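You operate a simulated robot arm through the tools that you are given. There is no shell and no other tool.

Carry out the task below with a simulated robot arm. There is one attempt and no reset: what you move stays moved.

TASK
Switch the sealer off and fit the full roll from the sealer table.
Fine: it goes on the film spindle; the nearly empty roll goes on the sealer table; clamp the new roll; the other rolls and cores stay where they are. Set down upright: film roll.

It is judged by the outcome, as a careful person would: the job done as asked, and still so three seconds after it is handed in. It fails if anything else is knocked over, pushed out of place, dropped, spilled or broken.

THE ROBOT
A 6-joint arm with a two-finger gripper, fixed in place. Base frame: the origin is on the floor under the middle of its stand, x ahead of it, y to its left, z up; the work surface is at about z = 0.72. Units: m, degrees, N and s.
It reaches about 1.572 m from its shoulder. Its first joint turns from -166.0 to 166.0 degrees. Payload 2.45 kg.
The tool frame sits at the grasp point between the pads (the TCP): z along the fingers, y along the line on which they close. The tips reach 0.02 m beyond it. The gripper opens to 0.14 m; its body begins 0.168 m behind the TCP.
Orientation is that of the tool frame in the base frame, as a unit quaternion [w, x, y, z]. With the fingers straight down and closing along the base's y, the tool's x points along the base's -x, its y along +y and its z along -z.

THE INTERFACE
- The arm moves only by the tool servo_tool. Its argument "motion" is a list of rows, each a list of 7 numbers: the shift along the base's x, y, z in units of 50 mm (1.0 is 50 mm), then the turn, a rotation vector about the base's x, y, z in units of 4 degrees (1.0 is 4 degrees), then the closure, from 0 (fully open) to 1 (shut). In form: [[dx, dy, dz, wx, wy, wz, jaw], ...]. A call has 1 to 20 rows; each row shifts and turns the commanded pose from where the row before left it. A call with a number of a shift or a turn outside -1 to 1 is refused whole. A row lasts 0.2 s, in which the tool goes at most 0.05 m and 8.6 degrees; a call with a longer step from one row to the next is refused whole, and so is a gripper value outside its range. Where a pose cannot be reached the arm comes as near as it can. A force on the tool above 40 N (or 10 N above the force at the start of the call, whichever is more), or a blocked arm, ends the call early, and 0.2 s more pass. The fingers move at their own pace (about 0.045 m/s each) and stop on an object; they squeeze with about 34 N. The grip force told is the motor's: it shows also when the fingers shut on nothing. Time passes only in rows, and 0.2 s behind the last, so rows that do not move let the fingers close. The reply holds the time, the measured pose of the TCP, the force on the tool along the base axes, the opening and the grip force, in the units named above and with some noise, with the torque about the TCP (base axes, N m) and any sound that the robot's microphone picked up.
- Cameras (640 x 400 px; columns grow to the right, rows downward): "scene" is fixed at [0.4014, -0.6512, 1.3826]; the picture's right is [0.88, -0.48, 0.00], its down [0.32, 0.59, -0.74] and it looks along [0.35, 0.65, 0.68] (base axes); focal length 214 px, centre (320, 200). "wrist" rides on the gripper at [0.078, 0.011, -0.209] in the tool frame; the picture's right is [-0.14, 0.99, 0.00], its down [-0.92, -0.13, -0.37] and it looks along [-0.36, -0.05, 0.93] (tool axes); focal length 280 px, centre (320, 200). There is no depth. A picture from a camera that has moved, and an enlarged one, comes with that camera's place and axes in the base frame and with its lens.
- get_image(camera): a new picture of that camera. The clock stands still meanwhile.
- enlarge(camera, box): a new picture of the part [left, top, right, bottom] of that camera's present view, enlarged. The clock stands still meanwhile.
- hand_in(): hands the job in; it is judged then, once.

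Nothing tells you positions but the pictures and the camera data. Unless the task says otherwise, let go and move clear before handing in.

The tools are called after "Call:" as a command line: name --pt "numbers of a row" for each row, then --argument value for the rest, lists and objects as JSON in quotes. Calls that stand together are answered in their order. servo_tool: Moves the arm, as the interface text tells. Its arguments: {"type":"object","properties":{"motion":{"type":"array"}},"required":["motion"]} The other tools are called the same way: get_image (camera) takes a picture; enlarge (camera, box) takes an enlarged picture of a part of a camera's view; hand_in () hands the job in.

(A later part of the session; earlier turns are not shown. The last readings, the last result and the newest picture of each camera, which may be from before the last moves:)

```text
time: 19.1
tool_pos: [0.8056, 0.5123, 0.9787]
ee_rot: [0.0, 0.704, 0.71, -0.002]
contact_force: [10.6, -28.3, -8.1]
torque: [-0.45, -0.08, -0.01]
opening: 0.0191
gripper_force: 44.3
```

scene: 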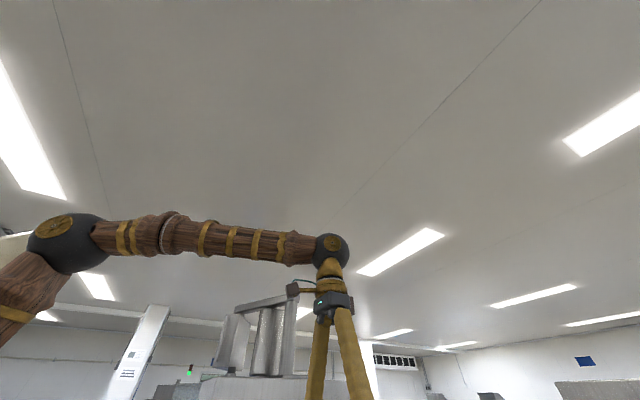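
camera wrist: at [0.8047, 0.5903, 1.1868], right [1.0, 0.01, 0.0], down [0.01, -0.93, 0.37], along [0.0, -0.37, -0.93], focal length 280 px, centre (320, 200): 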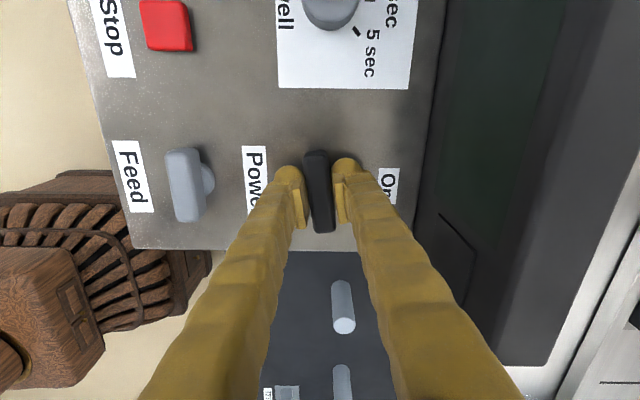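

That is 89.5° with no end-stop torque. I'll open the fingers slightly, back off upward and look.

Call:
servo_tool --pt "0 0 0 0 0 0 0.7" --pt "0 0 0 0 0 0 0.6" --pt "0 0 0 0 0 0 0.6" --pt "0 0 0.5 0 0 0 0.6" --pt "0 0 1 0 0 0 0.6" --pt "0 0 1 0 0 0 0.6" --pt "0 0 0 0 0 0 0.6"

Call:
get_image --camera "wrist"

Call:
enlarge --camera "scene" --box '[0, 399, 640, 400]'

```text
time: 20.7
tool_pos: [0.8027, 0.5099, 1.1023]
ee_rot: [-0.001, 0.703, 0.711, -0.003]
contact_force: [0.1, 0.4, 0.4]
torque: [-0.01, -0.03, 0.0]
opening: 0.0561
gripper_force: 0.0
```

```text
taken
camera wrist: at [0.8134, 0.5868, 1.3117], right [0.99, -0.13, 0.0], down [-0.12, -0.92, 0.37], along [-0.05, -0.37, -0.93], focal length 280 px, centre (320, 200)
```

wrist: 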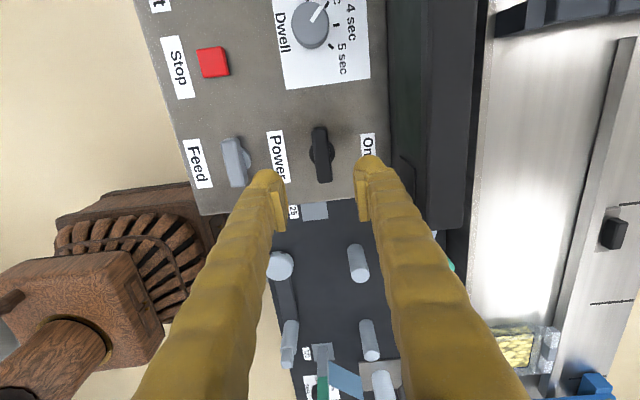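

```text
1.00 times, centred on (320, 400) of scene (not enlarged: the box is as wide or as high as the picture)
camera zoom: at [0.4014, -0.6512, 1.3826], right [0.88, -0.48, 0.0], down [0.32, 0.59, -0.74], along [0.35, 0.65, 0.68], focal length 214 px, centre (320, 0)
```

zoom: 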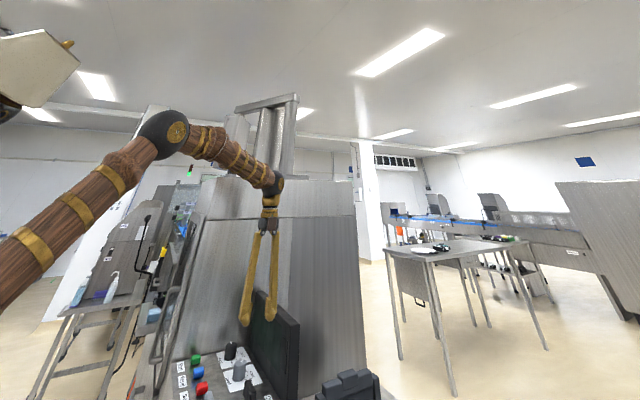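

The power bar is crosswise and the screen is dark, so the sealer is off. Next I'll raise up and go to the film spindle at 45° to look closely at its clamp handle and the roll.

Call:
servo_tool --pt "0 0 1 0 0 0 0.4" --pt "0.1 -0.95 0 0 0 0.7 0.3" --pt "0.1 -0.95 0 0 0 0.7 0.3" --pt "0.1 -0.95 0 0 0 0.7 0.3" --pt "0.1 -0.95 0 0 0 0.7 0.3" --pt "0.1 -0.95 0 0 0 0.7 0.3" --pt "0.1 -0.95 0 0 0 0.7 0.3" --pt "0.1 -0.95 0 0 0 0.7 0.3" --pt "0.1 -0.95 0 0 0 0.7 0.3" --pt "0.1 -0.95 0 0 0 0.7 0.3" --pt "0.1 -0.95 0 0 0 0.7 0.3" --pt "0.1 -0.95 0 0 0 0.7 0.3" --pt "0.1 -0.95 0 0 0 0.7 0.3" --pt "0.1 -0.95 0 0 0 0.7 0.3" --pt "0.1 -0.95 0 0 0 0.7 0.3" --pt "0.1 -0.95 0 0 0 0.7 0.3" --pt "0.1 -0.95 0 0 0 0.7 0.3" --pt "0 0 0 0 0 0 0.3"

Call:
get_image --camera "wrist"

```text
time: 24.5
tool_pos: [0.8852, -0.2509, 1.1524]
ee_rot: [0.0, 0.38, 0.925, -0.003]
contact_force: [-0.1, 0.7, 0.0]
torque: [0.0, -0.01, -0.03]
opening: 0.0983
gripper_force: 0.1
```

```text
taken
camera wrist: at [0.8373, -0.1884, 1.3607], right [0.79, 0.61, 0.0], down [0.57, -0.74, 0.37], along [0.22, -0.3, -0.93], focal length 280 px, centre (320, 200)
```

wrist: 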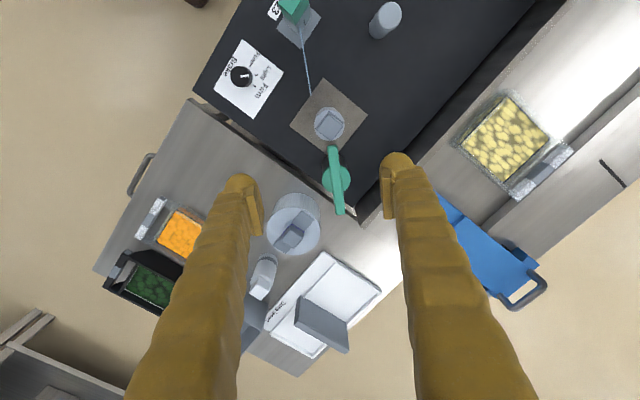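

Call:
enlarge --camera "wrist" --box '[260, 60, 420, 160]'

Call:
enlarge --camera "wrist" --box '[260, 130, 420, 230]'

Call:
enlarge --camera "wrist" --box '[230, 170, 390, 270]'

Call:
enlarge --camera "wrist" --box '[180, 0, 340, 100]'

```text
4.00 times, centred on (340, 110) of wrist
camera zoom: at [0.8373, -0.1884, 1.3607], right [0.79, 0.61, 0.0], down [0.57, -0.74, 0.37], along [0.22, -0.3, -0.93], focal length 1122 px, centre (240, 560)
```

zoom: 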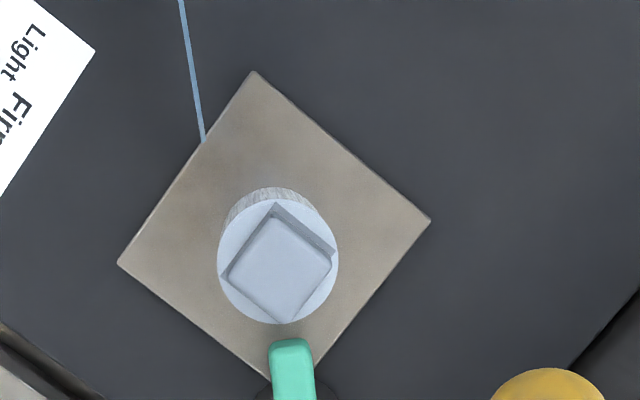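

```text
4.00 times, centred on (340, 180) of wrist
camera zoom: at [0.8373, -0.1884, 1.3607], right [0.79, 0.61, 0.0], down [0.57, -0.74, 0.37], along [0.22, -0.3, -0.93], focal length 1122 px, centre (240, 280)
```

zoom: 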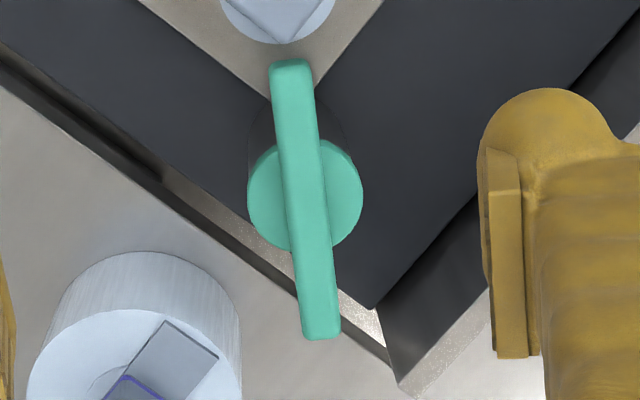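

```text
4.00 times, centred on (310, 220) of wrist
camera zoom: at [0.8373, -0.1884, 1.3607], right [0.79, 0.61, 0.0], down [0.57, -0.74, 0.37], along [0.22, -0.3, -0.93], focal length 1122 px, centre (360, 120)
```

zoom: 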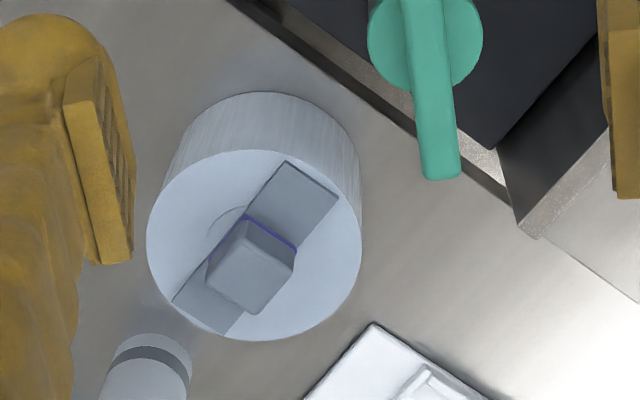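

```text
4.00 times, centred on (260, 50) of wrist
camera zoom: at [0.8373, -0.1884, 1.3607], right [0.79, 0.61, 0.0], down [0.57, -0.74, 0.37], along [0.22, -0.3, -0.93], focal length 1122 px, centre (560, 800)
```

zoom: 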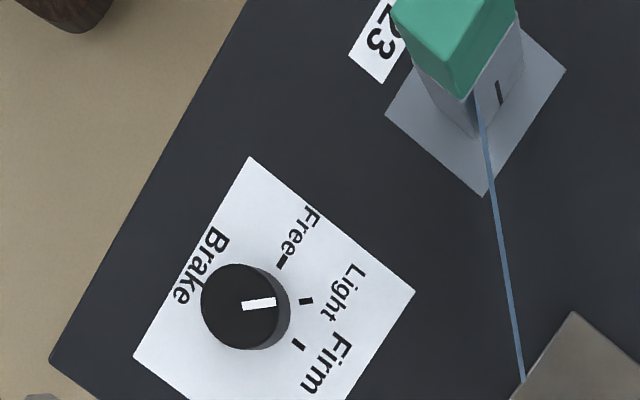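

I can now place the parts: the clamp handle's hub is at about (0.966, -0.304), with its bar pointing at the spindle (clamped). The nearly empty roll, with a square knob about 38 mm wide, is at (0.889, -0.230). I'll go down partway over the handle to judge heights.

Call:
servo_tool --pt "0.4 -0.27 -0.5 0 0 0 0.5" --pt "0.4 -0.27 -0.5 0 0 0 0.5" --pt "0.4 -0.27 -0.5 0 0 0 0.5" --pt "0.4 -0.27 -0.5 0 0 0 0.5" --pt "0 0 -0.9 0 0 0 0.5" --pt "0 0 -0.9 0 0 0 0.5" --pt "0 0 0 0 0 0 0.5"

Call:
get_image --camera "wrist"

Call:
enlarge --camera "wrist" --box '[240, 100, 400, 200]'

```text
time: 26.1
tool_pos: [0.966, -0.3041, 0.9607]
ee_rot: [0.0, 0.38, 0.925, -0.001]
contact_force: [-0.4, 0.1, 0.1]
torque: [0.02, -0.03, 0.0]
opening: 0.0701
gripper_force: 0.1
```

```text
taken
camera wrist: at [0.918, -0.2412, 1.1684], right [0.79, 0.61, 0.0], down [0.57, -0.74, 0.37], along [0.22, -0.3, -0.93], focal length 280 px, centre (320, 200)
```

wrist: 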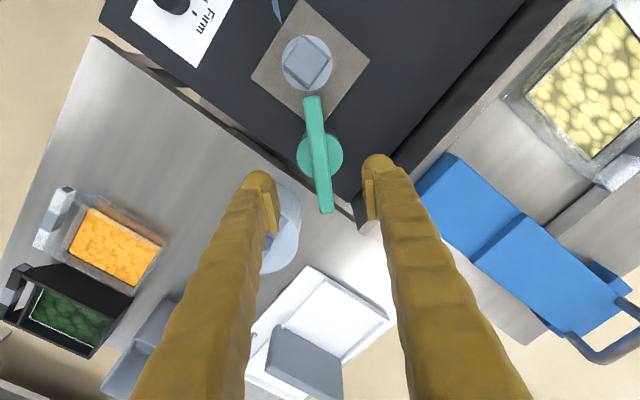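

```text
4.00 times, centred on (320, 150) of wrist
camera zoom: at [0.918, -0.2412, 1.1684], right [0.79, 0.61, 0.0], down [0.57, -0.74, 0.37], along [0.22, -0.3, -0.93], focal length 1122 px, centre (320, 400)
```

zoom: 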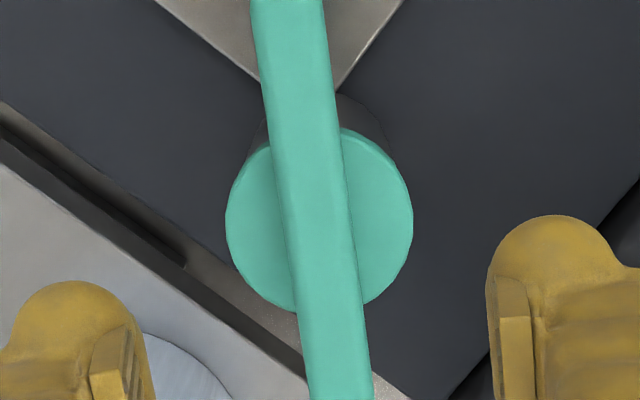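

The handle hub's top is at about z 0.824, centred near (0.964, -0.302). I'll go down to TCP z 0.85, with the tips just above the hub disc, and close on the bar.

Call:
servo_tool --pt "-0.034 0.04 -0.8 0 0 0 0.5" --pt "0 0 -0.8 0 0 0 0.5" --pt "0 0 -0.6 0 0 0 0.5" --pt "0 0 0 0 0 0 0.5"

Call:
get_image --camera "wrist"

Call:
enlarge --camera "wrist" --box '[240, 140, 400, 240]'

```text
time: 27.1
tool_pos: [0.9636, -0.3008, 0.8502]
ee_rot: [0.0, 0.379, 0.925, -0.001]
contact_force: [-0.4, 0.5, 0.2]
torque: [0.04, -0.01, -0.02]
opening: 0.0701
gripper_force: 0.2
```

```text
taken
camera wrist: at [0.916, -0.238, 1.0591], right [0.79, 0.61, 0.0], down [0.57, -0.74, 0.37], along [0.22, -0.3, -0.93], focal length 280 px, centre (320, 200)
```

wrist: 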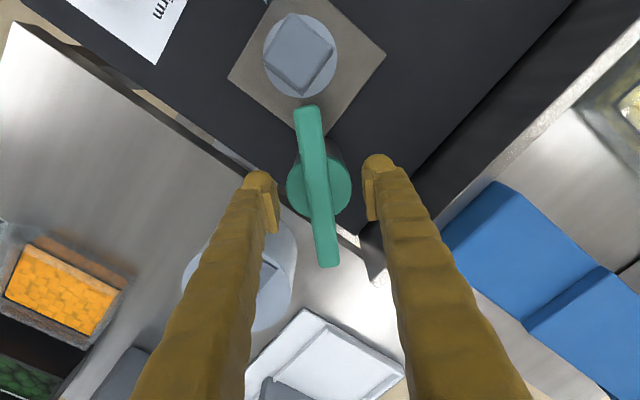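

```text
4.00 times, centred on (320, 190) of wrist
camera zoom: at [0.916, -0.238, 1.0591], right [0.79, 0.61, 0.0], down [0.57, -0.74, 0.37], along [0.22, -0.3, -0.93], focal length 1122 px, centre (320, 240)
```

zoom: 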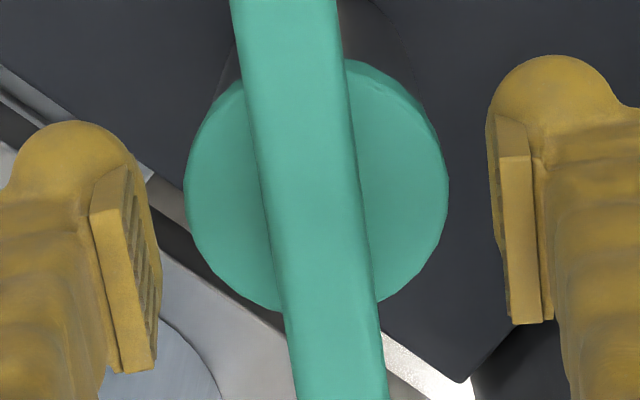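

The bar sits centred between the pads. I'll lower 3 mm and close on it.

Call:
servo_tool --pt "0 0 -0.06 0 0 0 0.5" --pt "0 0 0 0 0 0 0.7" --pt "0 0 0 0 0 0 0.9" --pt "0 0 0 0 0 0 0.9" --pt "0 0 0 0 0 0 0.9"

Call:
enlarge --camera "wrist" --box '[240, 140, 400, 240]'

```text
time: 28.4
tool_pos: [0.9633, -0.3013, 0.8525]
ee_rot: [0.001, 0.379, 0.925, -0.002]
contact_force: [-15.9, -5.0, 10.3]
torque: [0.07, 0.28, -0.01]
opening: 0.0193
gripper_force: 33.0
stopped in row 5: the force on the tool passed its limit at 42 N (the readings are from after the stop); the commanded pose is now the measured one
```

```text
4.00 times, centred on (320, 190) of wrist
camera zoom: at [0.9154, -0.239, 1.06], right [0.79, 0.61, 0.0], down [0.56, -0.74, 0.37], along [0.22, -0.3, -0.93], focal length 1122 px, centre (320, 240)
```

zoom: 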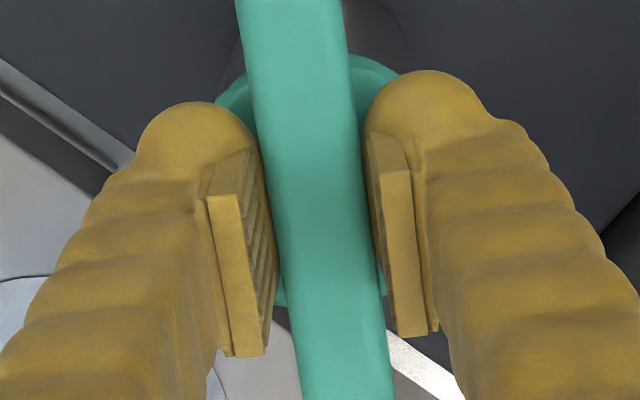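

The bar is gripped at 19 mm. I'll test a small turn to find which way it releases.

Call:
servo_tool --pt "0 0 0.03 0 0 0 0.9" --pt "0 0 0 0 0 1 0.9" --pt "0 0 0 0 0 1 0.9" --pt "0 0 0 0 0 0 0.9"

Call:
get_image --camera "wrist"

```text
time: 29.4
tool_pos: [0.963, -0.3022, 0.8518]
ee_rot: [0.001, 0.314, 0.949, -0.002]
contact_force: [-17.5, -23.6, -21.8]
torque: [-0.26, 0.09, -0.11]
opening: 0.0189
gripper_force: 44.4
```

```text
taken
camera wrist: at [0.907, -0.2466, 1.0601], right [0.7, 0.71, 0.0], down [0.66, -0.65, 0.37], along [0.26, -0.26, -0.93], focal length 280 px, centre (320, 200)
```

wrist: 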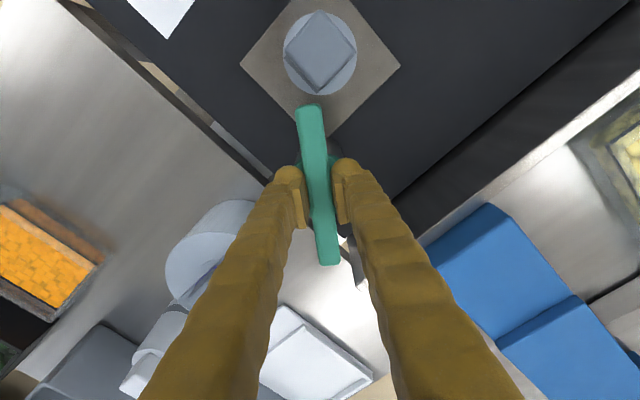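

It turns freely counter-clockwise. I'll keep turning it away from the spindle in stages and ease the side forces as I go.

Call:
servo_tool --pt "-0.01 -0.02 -0.02 0 0 1 0.9" --pt "0 0 0 0 0 1 0.9" --pt "0 0 0 0 0 1 0.9" --pt "0 0 0 0 0 1 0.9" --pt "0 0 0 0 0 0 0.9"

Call:
servo_tool --pt "0 0 0 0 0 1 0.9" --pt "0 0 0 0 0 1 0.9" --pt "0 0 0 0 0 1 0.9" --pt "0 0 0 0 0 1 0.9" --pt "0 0 0 0 0 0 0.9"

Call:
get_image --camera "wrist"

```text
time: 30.6
tool_pos: [0.9635, -0.3013, 0.8518]
ee_rot: [0.002, 0.179, 0.984, -0.001]
contact_force: [-24.0, -18.9, -18.7]
torque: [-0.13, 0.33, -0.03]
opening: 0.019
gripper_force: 44.3
```

```text
time: 31.8
tool_pos: [0.9625, -0.303, 0.8523]
ee_rot: [0.002, 0.04, 0.999, -0.001]
contact_force: [-20.1, -25.6, -10.2]
torque: [-0.17, 0.27, -0.01]
opening: 0.0192
gripper_force: 44.4
```

```text
taken
camera wrist: at [0.8852, -0.2859, 1.0601], right [0.22, 0.98, 0.0], down [0.91, -0.2, 0.37], along [0.36, -0.08, -0.93], focal length 280 px, centre (320, 200)
```

wrist: 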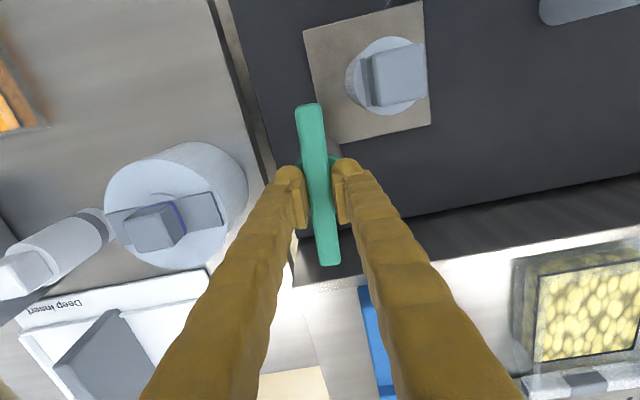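

It has turned about 40°. I'll continue towards 90°, with a small lateral correction.

Call:
servo_tool --pt "-0.015 -0.015 -0.01 0 0 1 0.9" --pt "0 0 0 0 0 1 0.9" --pt "0 0 0 0 0 1 0.9" --pt "0 0 0 0 0 1 0.9" --pt "0 0 0 0 0 0 0.9"

Call:
servo_tool --pt "0 0 0 0 0 1 0.9" --pt "0 0 0 0 0 1 0.9" --pt "0 0 0 0 0 1 0.9" --pt "0 0 0 0 0 1 0.9" --pt "0 0 0 0 0 0 0.9"

Call:
get_image --camera "wrist"

```text
time: 33.0
tool_pos: [0.964, -0.3029, 0.8525]
ee_rot: [0.003, -0.099, 0.995, -0.001]
contact_force: [-11.1, -7.3, 9.2]
torque: [-0.1, 0.19, 0.0]
opening: 0.019
gripper_force: 44.7
```

```text
time: 34.2
tool_pos: [0.9641, -0.3044, 0.8524]
ee_rot: [0.003, -0.237, 0.972, 0.0]
contact_force: [-7.1, -1.6, 25.4]
torque: [0.0, 0.1, 0.03]
opening: 0.019
gripper_force: 44.1
```

```text
taken
camera wrist: at [0.8878, -0.3306, 1.0599], right [-0.33, 0.94, 0.0], down [0.87, 0.31, 0.37], along [0.35, 0.12, -0.93], focal length 280 px, centre (320, 200)
```

wrist: 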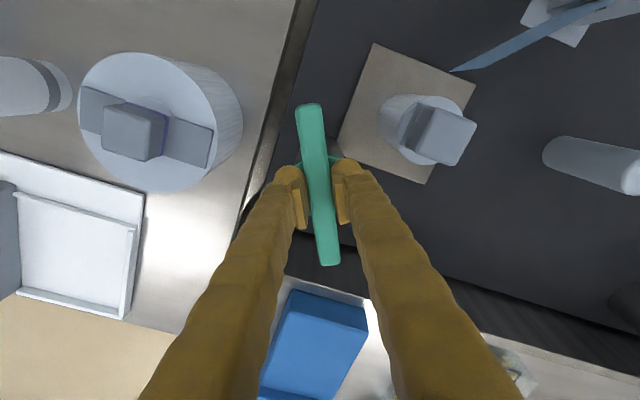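

It has turned about 72°. I'll do the last 18° or so.

Call:
servo_tool --pt "0 0 0.02 0 0 1 0.9" --pt "0 0 0 0 0 1 0.9" --pt "0 0 0 0 0 1 0.9" --pt "0 0 0 0 0 1 0.9" --pt "0 0 0 0 0 0.5 0.9" --pt "0 0 0 0 0 0 0.9"

Call:
get_image --camera "wrist"

```text
time: 35.6
tool_pos: [0.9633, -0.303, 0.8514]
ee_rot: [0.003, -0.386, 0.922, 0.001]
contact_force: [24.9, -11.5, -2.6]
torque: [-0.08, -0.26, -0.01]
opening: 0.019
gripper_force: 43.9
```

```text
taken
camera wrist: at [0.8999, -0.3528, 1.06], right [-0.61, 0.79, 0.0], down [0.74, 0.57, 0.37], along [0.3, 0.23, -0.93], focal length 280 px, centre (320, 200)
```

wrist: 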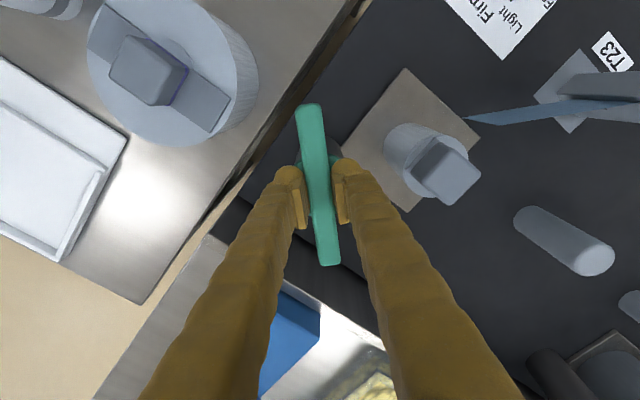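

The handle has turned 90° and points clear of the spindle. I'll open just enough to release it, then rise straight up.

Call:
servo_tool --pt "0 0 0 0 0 0 0.75" --pt "0 0 0 0 0 0 0.65" --pt "0 0 0 0 0 0 0.65" --pt "0 0 0.5 0 0 0 0.65" --pt "0 0 1 0 0 0 0.65" --pt "0 0 1 0 0 0 0.65" --pt "0 0 1 0 0 0 0.65" --pt "0 0 0 0 0 0 0.65"

Call:
get_image --camera "wrist"

```text
time: 37.4
tool_pos: [0.9632, -0.3052, 1.0289]
ee_rot: [0.001, -0.386, 0.922, 0.0]
contact_force: [0.3, -0.1, -0.9]
torque: [-0.02, -0.01, -0.04]
opening: 0.049
gripper_force: 0.2
```

```text
taken
camera wrist: at [0.9001, -0.3532, 1.2353], right [-0.61, 0.79, 0.0], down [0.74, 0.56, 0.37], along [0.3, 0.23, -0.93], focal length 280 px, centre (320, 200)
```

wrist: 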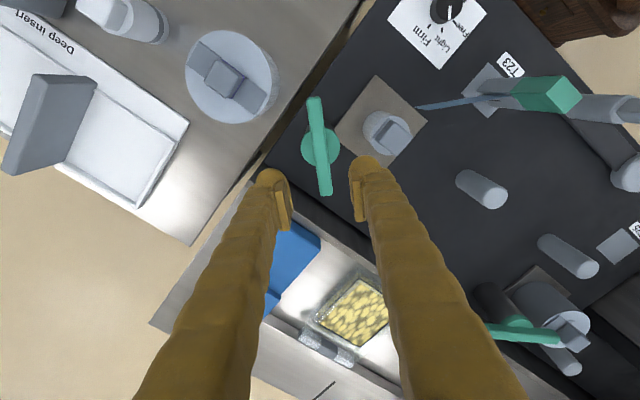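

The handle is clear of the spindle. Next I'll position above the nearly empty roll with the fingers closing along y.

Call:
servo_tool --pt "-0.124 0.125 0 0 0 -0.946 0.5" --pt "-0.124 0.125 0 0 0 -0.946 0.5" --pt "-0.124 0.125 0 0 0 -0.946 0.5" --pt "-0.124 0.125 0 0 0 -0.946 0.5" --pt "-0.124 0.125 0 0 0 -0.946 0.5" --pt "-0.124 0.125 0 0 0 -0.946 0.5" --pt "-0.124 0.125 0 0 0 -0.946 0.5" --pt "-0.124 0.125 0 0 0 -0.946 0.5" --pt "-0.124 0.125 0 0 0 -0.946 0.5" --pt "-0.124 0.125 0 0 0 -0.946 0.5" --pt "-0.124 0.125 0 0 0 -0.946 0.5" --pt "-0.124 0.125 0 0 0 -0.946 0.5" --pt "0 0 0 0 0 0 0.5"

Call:
get_image --camera "wrist"

Call:
enlarge --camera "wrist" --box '[240, 100, 400, 200]'

```text
time: 40.2
tool_pos: [0.8874, -0.2281, 1.0272]
ee_rot: [0.003, 0.001, 1.0, 0.0]
contact_force: [-0.9, 0.1, 0.9]
torque: [-0.01, 0.0, 0.0]
opening: 0.0699
gripper_force: 0.0
```

```text
taken
camera wrist: at [0.8087, -0.2188, 1.235], right [0.14, 0.99, 0.0], down [0.92, -0.13, 0.37], along [0.37, -0.05, -0.93], focal length 280 px, centre (320, 200)
```

wrist: 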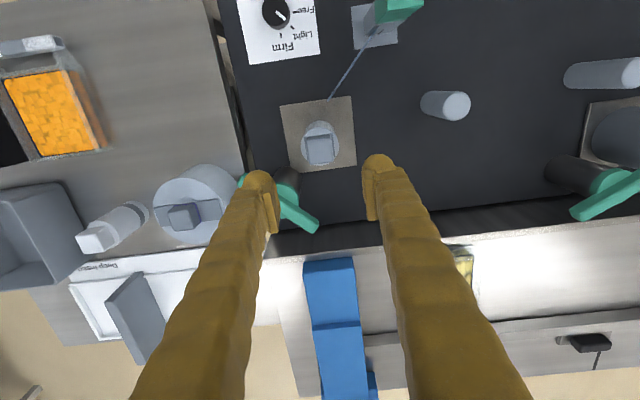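

```text
4.00 times, centred on (320, 150) of wrist
camera zoom: at [0.8087, -0.2188, 1.235], right [0.14, 0.99, 0.0], down [0.92, -0.13, 0.37], along [0.37, -0.05, -0.93], focal length 1122 px, centre (320, 400)
```

zoom: 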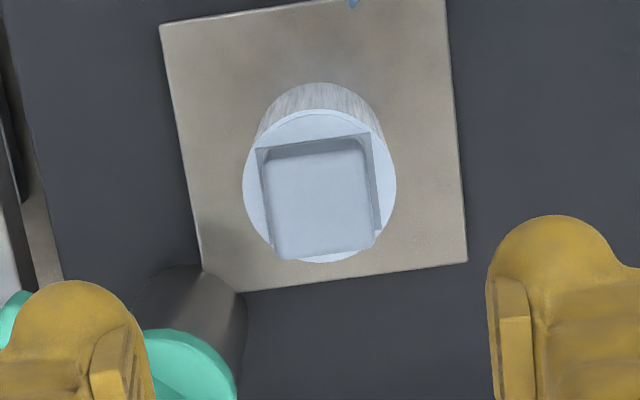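

The nearly empty roll is at (0.888, -0.230), its disc top near z 0.817 and its knob top near 0.84. I'll go down around the knob.

Call:
servo_tool --pt "0.02 -0.04 -0.9 0 0 0 0.5" --pt "0 0 -0.9 0 0 0 0.5" --pt "0 0 -0.9 0 0 0 0.5" --pt "0 0 -0.5 0 0 0 0.5" --pt "0 0 0 0 0 0 0.5"

Call:
get_image --camera "wrist"

Call:
enlarge --camera "wrist" --box '[240, 130, 400, 230]'

```text
time: 41.4
tool_pos: [0.887, -0.2322, 0.8667]
ee_rot: [0.003, 0.0, 1.0, -0.001]
contact_force: [-0.1, 0.0, 0.1]
torque: [0.0, 0.02, 0.01]
opening: 0.0701
gripper_force: 0.1
```

```text
taken
camera wrist: at [0.809, -0.2212, 1.0753], right [0.14, 0.99, 0.0], down [0.92, -0.13, 0.37], along [0.37, -0.05, -0.93], focal length 280 px, centre (320, 200)
```

wrist: 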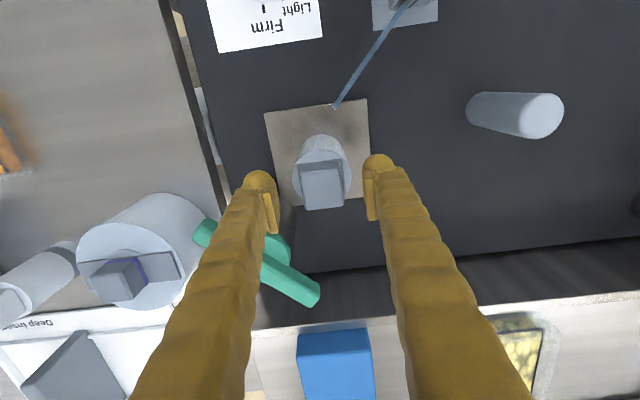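

```text
4.00 times, centred on (320, 180) of wrist
camera zoom: at [0.809, -0.2212, 1.0753], right [0.14, 0.99, 0.0], down [0.92, -0.13, 0.37], along [0.37, -0.05, -0.93], focal length 1122 px, centre (320, 280)
```

zoom: 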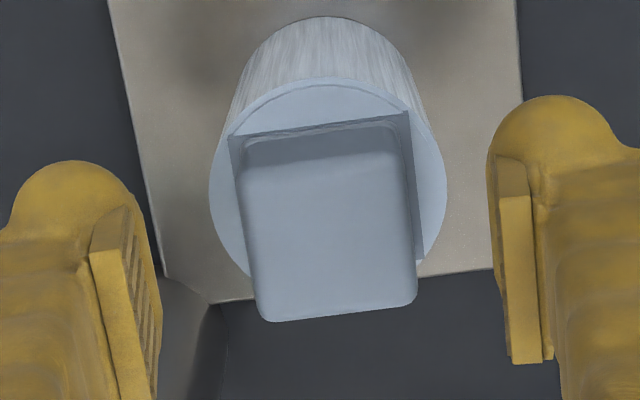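

The knob top is at about z 0.847 and it is 33–38 mm wide. I'll lower to TCP z 0.843 and close on it.

Call:
servo_tool --pt "0.03 0.04 -0.46 0 0 0 0.5" --pt "0 0 0 0 0 0 0.6" --pt "0 0 0 0 0 0 0.8" --pt "0 0 0 0 0 0 0.9" --pt "0 0 0 0 0 0 0.9"

Call:
enlarge --camera "wrist" --box '[240, 130, 400, 230]'

```text
time: 42.6
tool_pos: [0.8896, -0.2295, 0.8438]
ee_rot: [0.002, 0.001, 1.0, 0.0]
contact_force: [-0.3, 0.1, -0.8]
torque: [0.0, -0.07, -0.01]
opening: 0.0349
gripper_force: 34.0
```

```text
4.00 times, centred on (320, 180) of wrist
camera zoom: at [0.8108, -0.2193, 1.0524], right [0.14, 0.99, 0.0], down [0.92, -0.13, 0.37], along [0.37, -0.05, -0.93], focal length 1122 px, centre (320, 280)
```

zoom: 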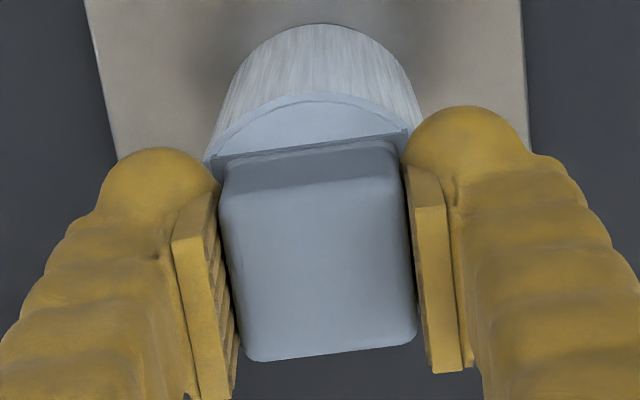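

The knob is gripped at 35 mm, with no side force. I'll lift slowly and watch the load.

Call:
servo_tool --pt "0 0 0.2 0 0 0 0.9" --pt "0 0 0.2 0 0 0 0.9" --pt "0 0 0.2 0 0 0 0.9" --pt "0 0 0 0 0 0 0.9"

Call:
get_image --camera "wrist"

```text
time: 43.6
tool_pos: [0.8889, -0.2287, 0.874]
ee_rot: [0.002, 0.0, 1.0, -0.001]
contact_force: [0.6, -0.1, -1.0]
torque: [-0.02, -0.01, 0.04]
opening: 0.0349
gripper_force: 33.6
```

```text
taken
camera wrist: at [0.811, -0.2187, 1.0819], right [0.14, 0.99, 0.0], down [0.92, -0.13, 0.37], along [0.37, -0.05, -0.93], focal length 280 px, centre (320, 200)
```

wrist: 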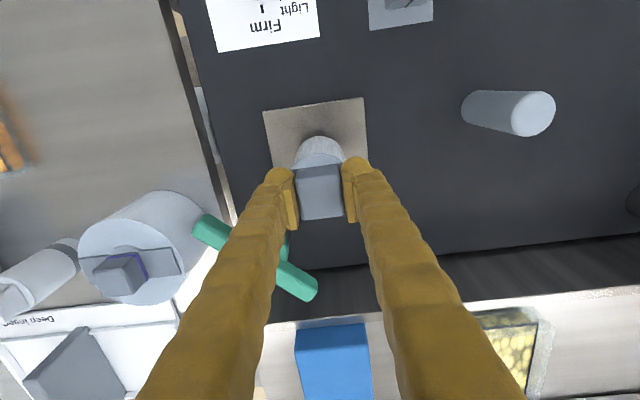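

The old roll lifts freely at about 1 N, and its film strand is gone. I'll raise it well clear before moving sideways.

Call:
servo_tool --pt "0 0 0.5 0 0 0 0.9" --pt "0 0 0.5 0 0 0 0.9" --pt "0 0 0.6 0 0 0 0.9" --pt "0 0 0.7 0 0 0 0.9" --pt "0 0 0.7 0 0 0 0.9" --pt "0 0 0.6 0 0 0 0.9" --pt "0 0 0 0 0 0 0.9"

Call:
get_image --camera "wrist"

Call:
enlarge --camera "wrist" --box '[240, 60, 400, 230]'

```text
time: 45.2
tool_pos: [0.8907, -0.2278, 1.0524]
ee_rot: [0.001, 0.0, 1.0, -0.001]
contact_force: [-0.2, 0.3, -1.9]
torque: [0.04, 0.04, 0.02]
opening: 0.035
gripper_force: 34.3
```

```text
taken
camera wrist: at [0.8115, -0.2187, 1.2604], right [0.14, 0.99, 0.0], down [0.92, -0.13, 0.37], along [0.37, -0.05, -0.93], focal length 280 px, centre (320, 200)
```

wrist: 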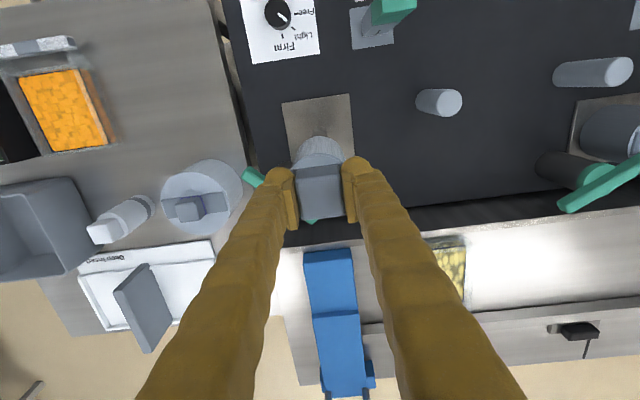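

```text
2.35 times, centred on (320, 145) of wrist
camera zoom: at [0.8115, -0.2187, 1.2604], right [0.14, 0.99, 0.0], down [0.92, -0.13, 0.37], along [0.37, -0.05, -0.93], focal length 660 px, centre (320, 329)
```

zoom: 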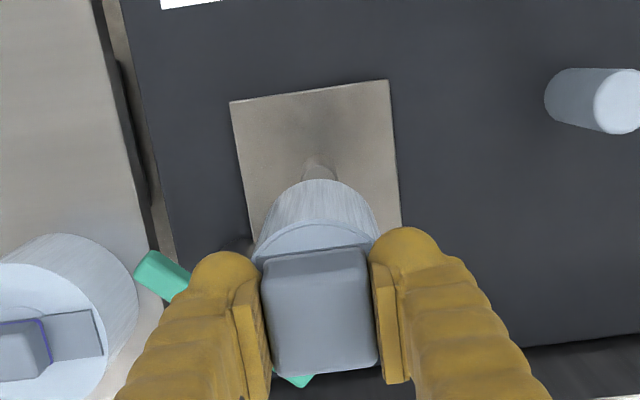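

The roll is clear of the thin spindle post. I'll carry it over the free part of the sealer table, at about (0.765, -0.485).

Call:
servo_tool --pt "-0.36 -0.735 0 0 0 0 0.9" --pt "-0.36 -0.735 0 0 0 0 0.9" --pt "-0.36 -0.735 0 0 0 0 0.9" --pt "-0.36 -0.735 0 0 0 0 0.9" --pt "-0.36 -0.735 0 0 0 0 0.9" --pt "-0.36 -0.735 0 0 0 0 0.9" --pt "-0.36 -0.735 0 0 0 0 0.9" --pt "0 0 0 0 0 0 0.9"

Call:
get_image --camera "wrist"

Call:
enlarge --camera "wrist" --box '[0, 0, 640, 2]'

```text
time: 47.0
tool_pos: [0.763, -0.4875, 1.0548]
ee_rot: [0.001, 0.0, 1.0, -0.001]
contact_force: [0.1, 0.2, -1.0]
torque: [-0.03, -0.03, 0.0]
opening: 0.0349
gripper_force: 34.0
```

```text
taken
camera wrist: at [0.6848, -0.4776, 1.2617], right [0.14, 0.99, 0.0], down [0.92, -0.13, 0.37], along [0.37, -0.05, -0.93], focal length 280 px, centre (320, 200)
```

wrist: 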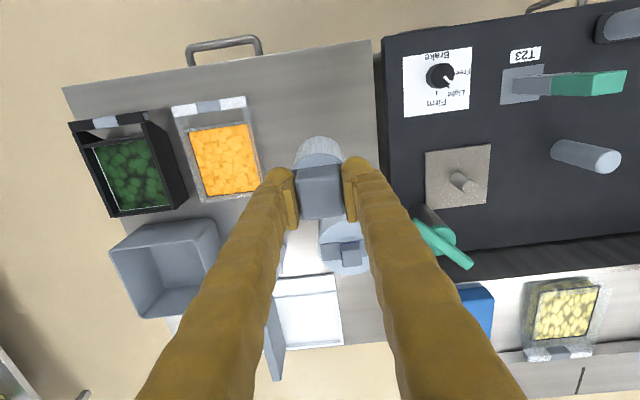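

```text
1.00 times, centred on (320, 1) of wrist (not enlarged: the box is as wide or as high as the picture)
camera zoom: at [0.6848, -0.4776, 1.2617], right [0.14, 0.99, 0.0], down [0.92, -0.13, 0.37], along [0.37, -0.05, -0.93], focal length 280 px, centre (320, 399)
```

zoom: 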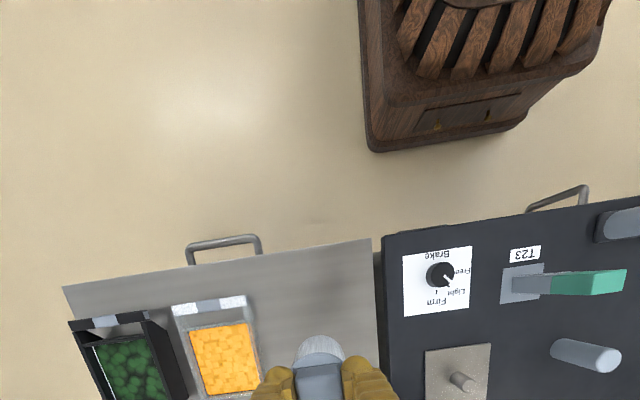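

The spot below is free, with about 9 cm to the orange tray and 7 cm to the table edge. I'll lower it now, slowly at the end.

Call:
servo_tool --pt "0 0 -0.8 0 0 0 0.9" --pt "0 0 -0.8 0 0 0 0.9" --pt "0 0 -0.8 0 0 0 0.9" --pt "0 0 -0.8 0 0 0 0.9" --pt "0 0 -0.6 0 0 0 0.9" --pt "0 0 -0.2 0 0 0 0.9" --pt "0 0 0 0 0 0 0.9"

Call:
get_image --camera "wrist"

```text
time: 48.6
tool_pos: [0.7634, -0.4868, 0.8534]
ee_rot: [0.002, 0.0, 1.0, -0.001]
contact_force: [-0.1, 0.0, -1.7]
torque: [-0.01, 0.0, 0.0]
opening: 0.0348
gripper_force: 34.2
```

```text
taken
camera wrist: at [0.686, -0.4767, 1.0613], right [0.14, 0.99, 0.0], down [0.92, -0.13, 0.37], along [0.37, -0.05, -0.93], focal length 280 px, centre (320, 200)
```

wrist: 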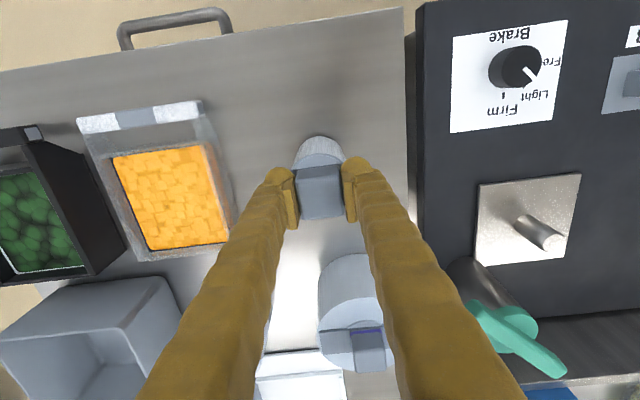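

Call:
servo_tool --pt "0 0 -0.08 0 0 0 0.9" --pt "0 0 -0.08 0 0 0 0.9" --pt "0 0 0 0 0 0 0.9"

Call:
servo_tool --pt "0 0 -0.06 0 0 0 0.9" --pt "0 0 -0.06 0 0 0 0.9" --pt "0 0 0 0 0 0 0.9"

```text
time: 49.4
tool_pos: [0.7662, -0.4857, 0.8463]
ee_rot: [0.002, 0.0, 1.0, -0.001]
contact_force: [0.7, -0.4, -0.1]
torque: [-0.04, 0.0, 0.01]
opening: 0.0345
gripper_force: 34.3
```

```text
time: 50.2
tool_pos: [0.7638, -0.4863, 0.8399]
ee_rot: [0.002, 0.0, 1.0, -0.001]
contact_force: [0.2, 0.3, -0.6]
torque: [0.0, 0.0, 0.02]
opening: 0.0343
gripper_force: 33.4
```

There is no contact yet at z 0.840. I'll keep lowering in small steps.

Call:
servo_tool --pt "0 0 -0.06 0 0 0 0.9" --pt "0 0 0 0 0 0 0.9"

Call:
servo_tool --pt "0 0 -0.05 0 0 0 0.9" --pt "0 0 0 0 0 0 0.9"

```text
time: 50.8
tool_pos: [0.7643, -0.4871, 0.838]
ee_rot: [0.001, 0.001, 1.0, -0.001]
contact_force: [-0.4, -0.5, -1.1]
torque: [-0.02, 0.01, 0.0]
opening: 0.0347
gripper_force: 33.8
```

```text
time: 51.4
tool_pos: [0.7644, -0.4875, 0.8361]
ee_rot: [0.003, -0.001, 1.0, -0.002]
contact_force: [-5.3, -0.1, 28.7]
torque: [0.0, 0.04, -0.01]
opening: 0.0345
gripper_force: 34.1
```

It touched down at about z 0.837. I'll relax 1 mm, then open slowly.

Call:
servo_tool --pt "0 0 0.025 0 0 0 0.9" --pt "0 0 0 0 0 0 0.9"

Call:
servo_tool --pt "0 0 0 0 0 0 0.7" --pt "0 0 0 0 0 0 0.6" --pt "0 0 0 0 0 0 0.55" --pt "0 0 0 0 0 0 0.5"

Call:
get_image --camera "wrist"

```text
time: 52.0
tool_pos: [0.7648, -0.4864, 0.8351]
ee_rot: [0.002, 0.0, 1.0, 0.0]
contact_force: [3.3, -4.0, 11.7]
torque: [-0.11, -0.5, -0.09]
opening: 0.0347
gripper_force: 34.1
```

```text
time: 53.0
tool_pos: [0.7645, -0.486, 0.837]
ee_rot: [0.002, 0.0, 1.0, -0.001]
contact_force: [-0.9, 0.1, 0.9]
torque: [-0.02, 0.01, 0.02]
opening: 0.0701
gripper_force: 0.1
```

```text
taken
camera wrist: at [0.6855, -0.4763, 1.0435], right [0.14, 0.99, 0.0], down [0.92, -0.13, 0.37], along [0.37, -0.05, -0.93], focal length 280 px, centre (320, 200)
```

wrist: 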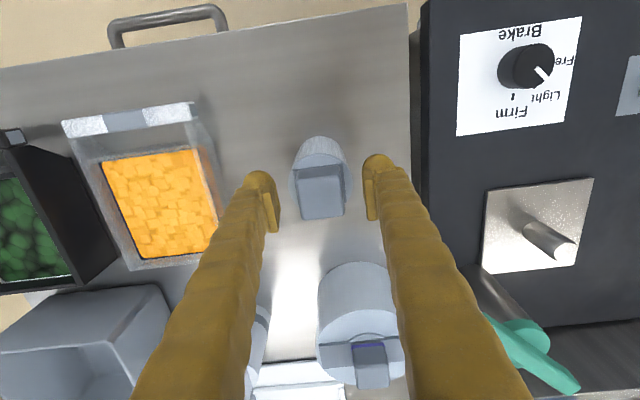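

The old roll stands upright on the table. I'll rise straight up and move over the full roll at (0.967, -0.459).

Call:
servo_tool --pt "0 0 0.4 0 0 0 0.5" --pt "0 0 0.9 0 0 0 0.5" --pt "0 0 0.9 0 0 0 0.5" --pt "0 0 0.9 0 0 0 0.5" --pt "0.82 0.108 0 0 0 0 0.5" --pt "0.82 0.108 0 0 0 0 0.5" --pt "0.82 0.108 0 0 0 0 0.5" --pt "0.82 0.108 0 0 0 0 0.5" --pt "0.78 0.108 0 0 0 0 0.5" --pt "0 0 0 0 0 0 0.5"

Call:
get_image --camera "wrist"

Call:
enlarge --camera "wrist" --box '[240, 90, 400, 190]'

```text
time: 55.2
tool_pos: [0.9664, -0.4583, 0.9916]
ee_rot: [0.001, 0.0, 1.0, -0.001]
contact_force: [-0.3, 0.3, -0.5]
torque: [-0.01, -0.01, -0.01]
opening: 0.0701
gripper_force: 0.0
```

```text
taken
camera wrist: at [0.8888, -0.4481, 1.1982], right [0.14, 0.99, 0.0], down [0.92, -0.13, 0.37], along [0.37, -0.05, -0.93], focal length 280 px, centre (320, 200)
```

wrist: 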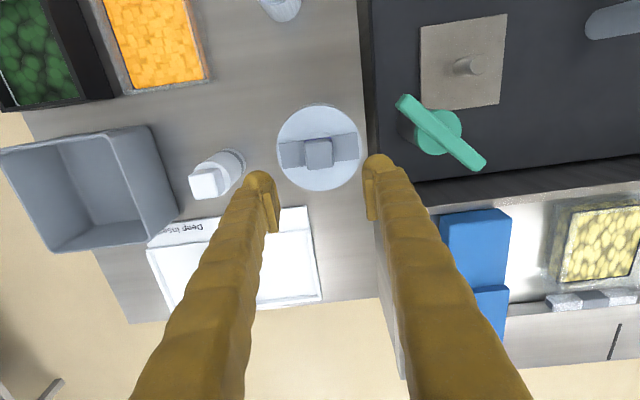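

```text
4.00 times, centred on (320, 140) of wrist
camera zoom: at [0.8888, -0.4481, 1.1982], right [0.14, 0.99, 0.0], down [0.92, -0.13, 0.37], along [0.37, -0.05, -0.93], focal length 1122 px, centre (320, 440)
```

zoom: 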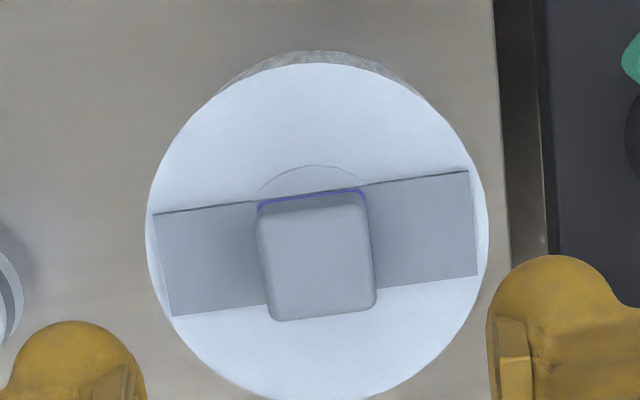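

The full roll is centred at about (0.9665, -0.460) with a similar knob. I'll go down around the knob, then check before closing.

Call:
servo_tool --pt "0 -0.03 -0.8 0 0 0 0.5" --pt "0 0 -0.8 0 0 0 0.5" --pt "0 0 -0.7 0 0 0 0.5" --pt "0 0 -0.3 0 0 0 0.5" --pt "0 0 0 0 0 0 0.5"

Call:
get_image --camera "wrist"

Call:
enlarge --camera "wrist" --box '[240, 130, 400, 230]'

```text
time: 56.4
tool_pos: [0.9685, -0.4607, 0.8613]
ee_rot: [0.001, 0.0, 1.0, -0.001]
contact_force: [-0.1, 0.0, 0.1]
torque: [-0.01, 0.03, 0.0]
opening: 0.07
gripper_force: 0.1
```

```text
taken
camera wrist: at [0.8893, -0.4507, 1.0696], right [0.14, 0.99, 0.0], down [0.92, -0.13, 0.37], along [0.37, -0.05, -0.93], focal length 280 px, centre (320, 200)
```

wrist: 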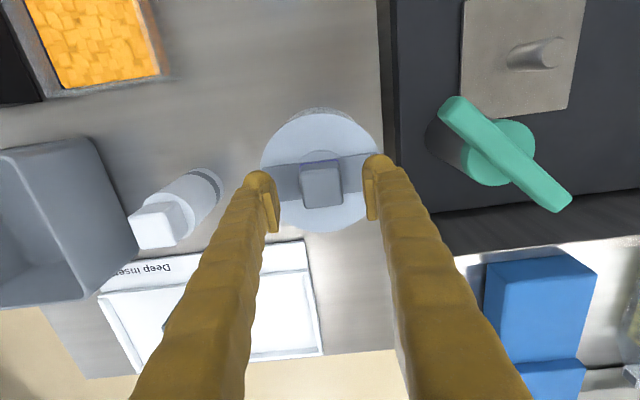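

```text
4.00 times, centred on (320, 180) of wrist
camera zoom: at [0.8893, -0.4507, 1.0696], right [0.14, 0.99, 0.0], down [0.92, -0.13, 0.37], along [0.37, -0.05, -0.93], focal length 1122 px, centre (320, 280)
```

zoom: 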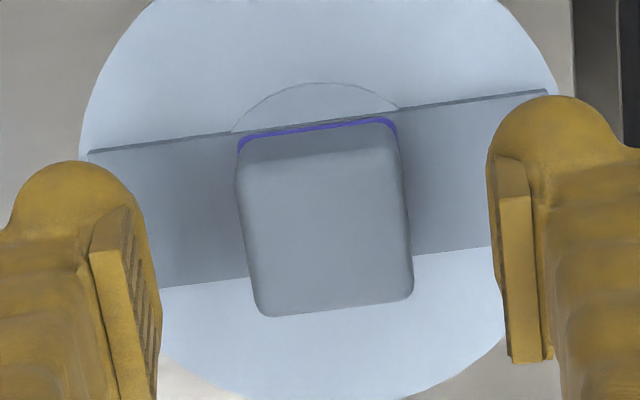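

The knob is centred between the pads. I'll lower to z 0.839 and close.

Call:
servo_tool --pt "0 0 -0.44 0 0 0 0.5" --pt "0 0 0 0 0 0 0.6" --pt "0 0 0 0 0 0 0.8" --pt "0 0 0 0 0 0 0.9" --pt "0 0 0 0 0 0 0.9"

Call:
enlarge --camera "wrist" --box '[240, 130, 400, 230]'

```text
time: 57.6
tool_pos: [0.9679, -0.4613, 0.841]
ee_rot: [0.001, 0.0, 1.0, -0.001]
contact_force: [0.0, 1.3, 0.4]
torque: [0.07, 0.02, -0.05]
opening: 0.0351
gripper_force: 34.1
```

```text
4.00 times, centred on (320, 180) of wrist
camera zoom: at [0.8889, -0.4503, 1.0477], right [0.14, 0.99, 0.0], down [0.92, -0.13, 0.37], along [0.37, -0.05, -0.93], focal length 1122 px, centre (320, 280)
```

zoom: 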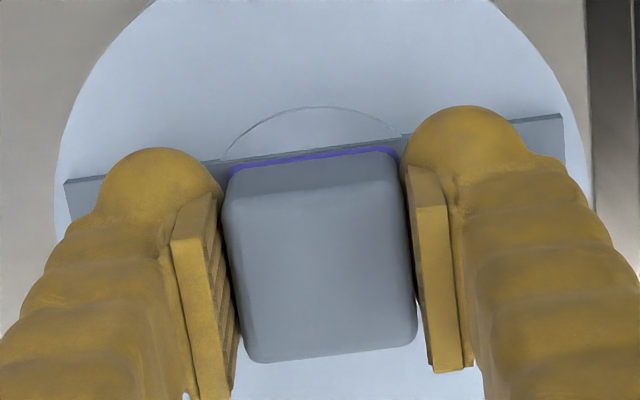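

The full roll's knob is gripped at 35 mm. I'll lift gently and check the load.

Call:
servo_tool --pt "0 0 0.2 0 0 0 0.9" --pt "0 0 0.2 0 0 0 0.9" --pt "0 0 0.2 0 0 0 0.9" --pt "0 0 0 0 0 0 0.9"

Call:
get_image --camera "wrist"

```text
time: 58.6
tool_pos: [0.9676, -0.4615, 0.8697]
ee_rot: [0.003, 0.0, 1.0, -0.001]
contact_force: [-0.2, 0.8, -5.9]
torque: [0.02, 0.03, -0.01]
opening: 0.0348
gripper_force: 34.0
```

```text
taken
camera wrist: at [0.8885, -0.4504, 1.0772], right [0.14, 0.99, 0.0], down [0.92, -0.13, 0.37], along [0.37, -0.05, -0.93], focal length 280 px, centre (320, 200)
```

wrist: 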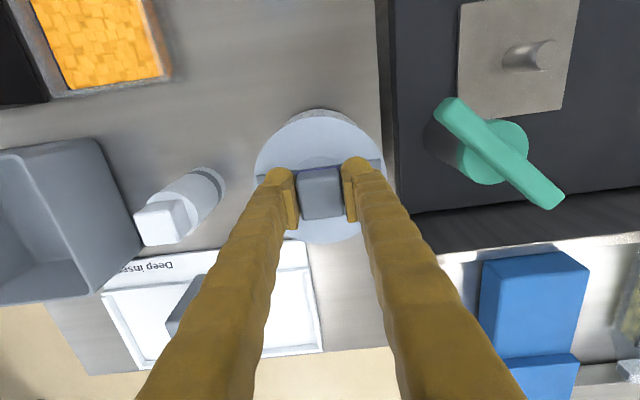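

The full roll weighs about 6 N and hangs steady. I'll raise it and look at the bare spindle to refine its position before moving over.

Call:
servo_tool --pt "0 0 0.6 0 0 0 0.9" --pt "0 0 0.8 0 0 0 0.9" --pt "0 0 0.8 0 0 0 0.9" --pt "0 0 0.8 0 0 0 0.9" --pt "0 0 0.6 0 0 0 0.9" --pt "0 0 0 0 0 0 0.9"

Call:
get_image --camera "wrist"

Call:
enlarge --camera "wrist" --box '[400, 50, 520, 125]'

```text
time: 60.0
tool_pos: [0.9659, -0.4595, 1.0478]
ee_rot: [0.001, 0.0, 1.0, -0.001]
contact_force: [-0.7, 0.3, -5.9]
torque: [0.0, -0.01, -0.01]
opening: 0.035
gripper_force: 33.8
```

```text
taken
camera wrist: at [0.8882, -0.45, 1.2567], right [0.14, 0.99, 0.0], down [0.92, -0.13, 0.37], along [0.37, -0.05, -0.93], focal length 280 px, centre (320, 200)
```

wrist: 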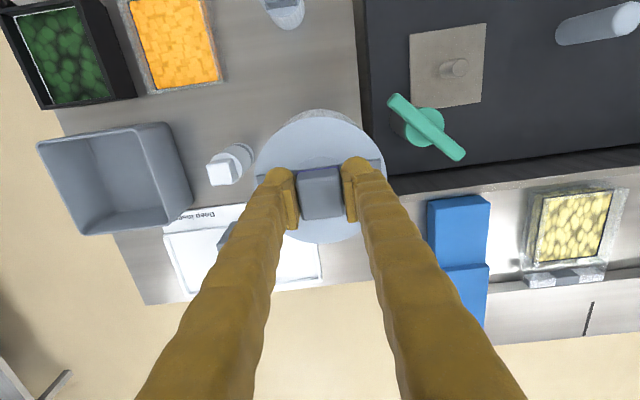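

```text
5.33 times, centred on (460, 88) of wrist
camera zoom: at [0.8882, -0.45, 1.2567], right [0.14, 0.99, 0.0], down [0.92, -0.13, 0.37], along [0.37, -0.05, -0.93], focal length 1495 px, centre (-427, 800)
```

zoom: 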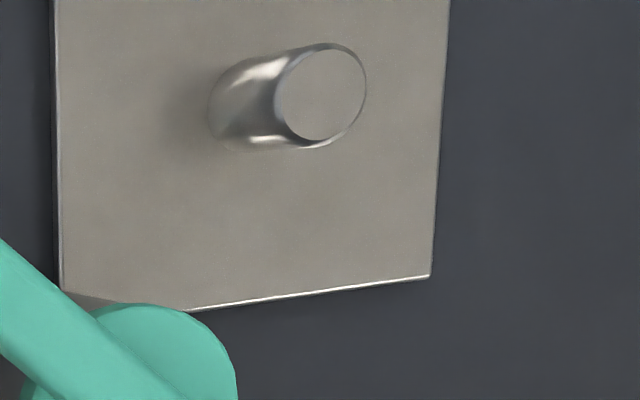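

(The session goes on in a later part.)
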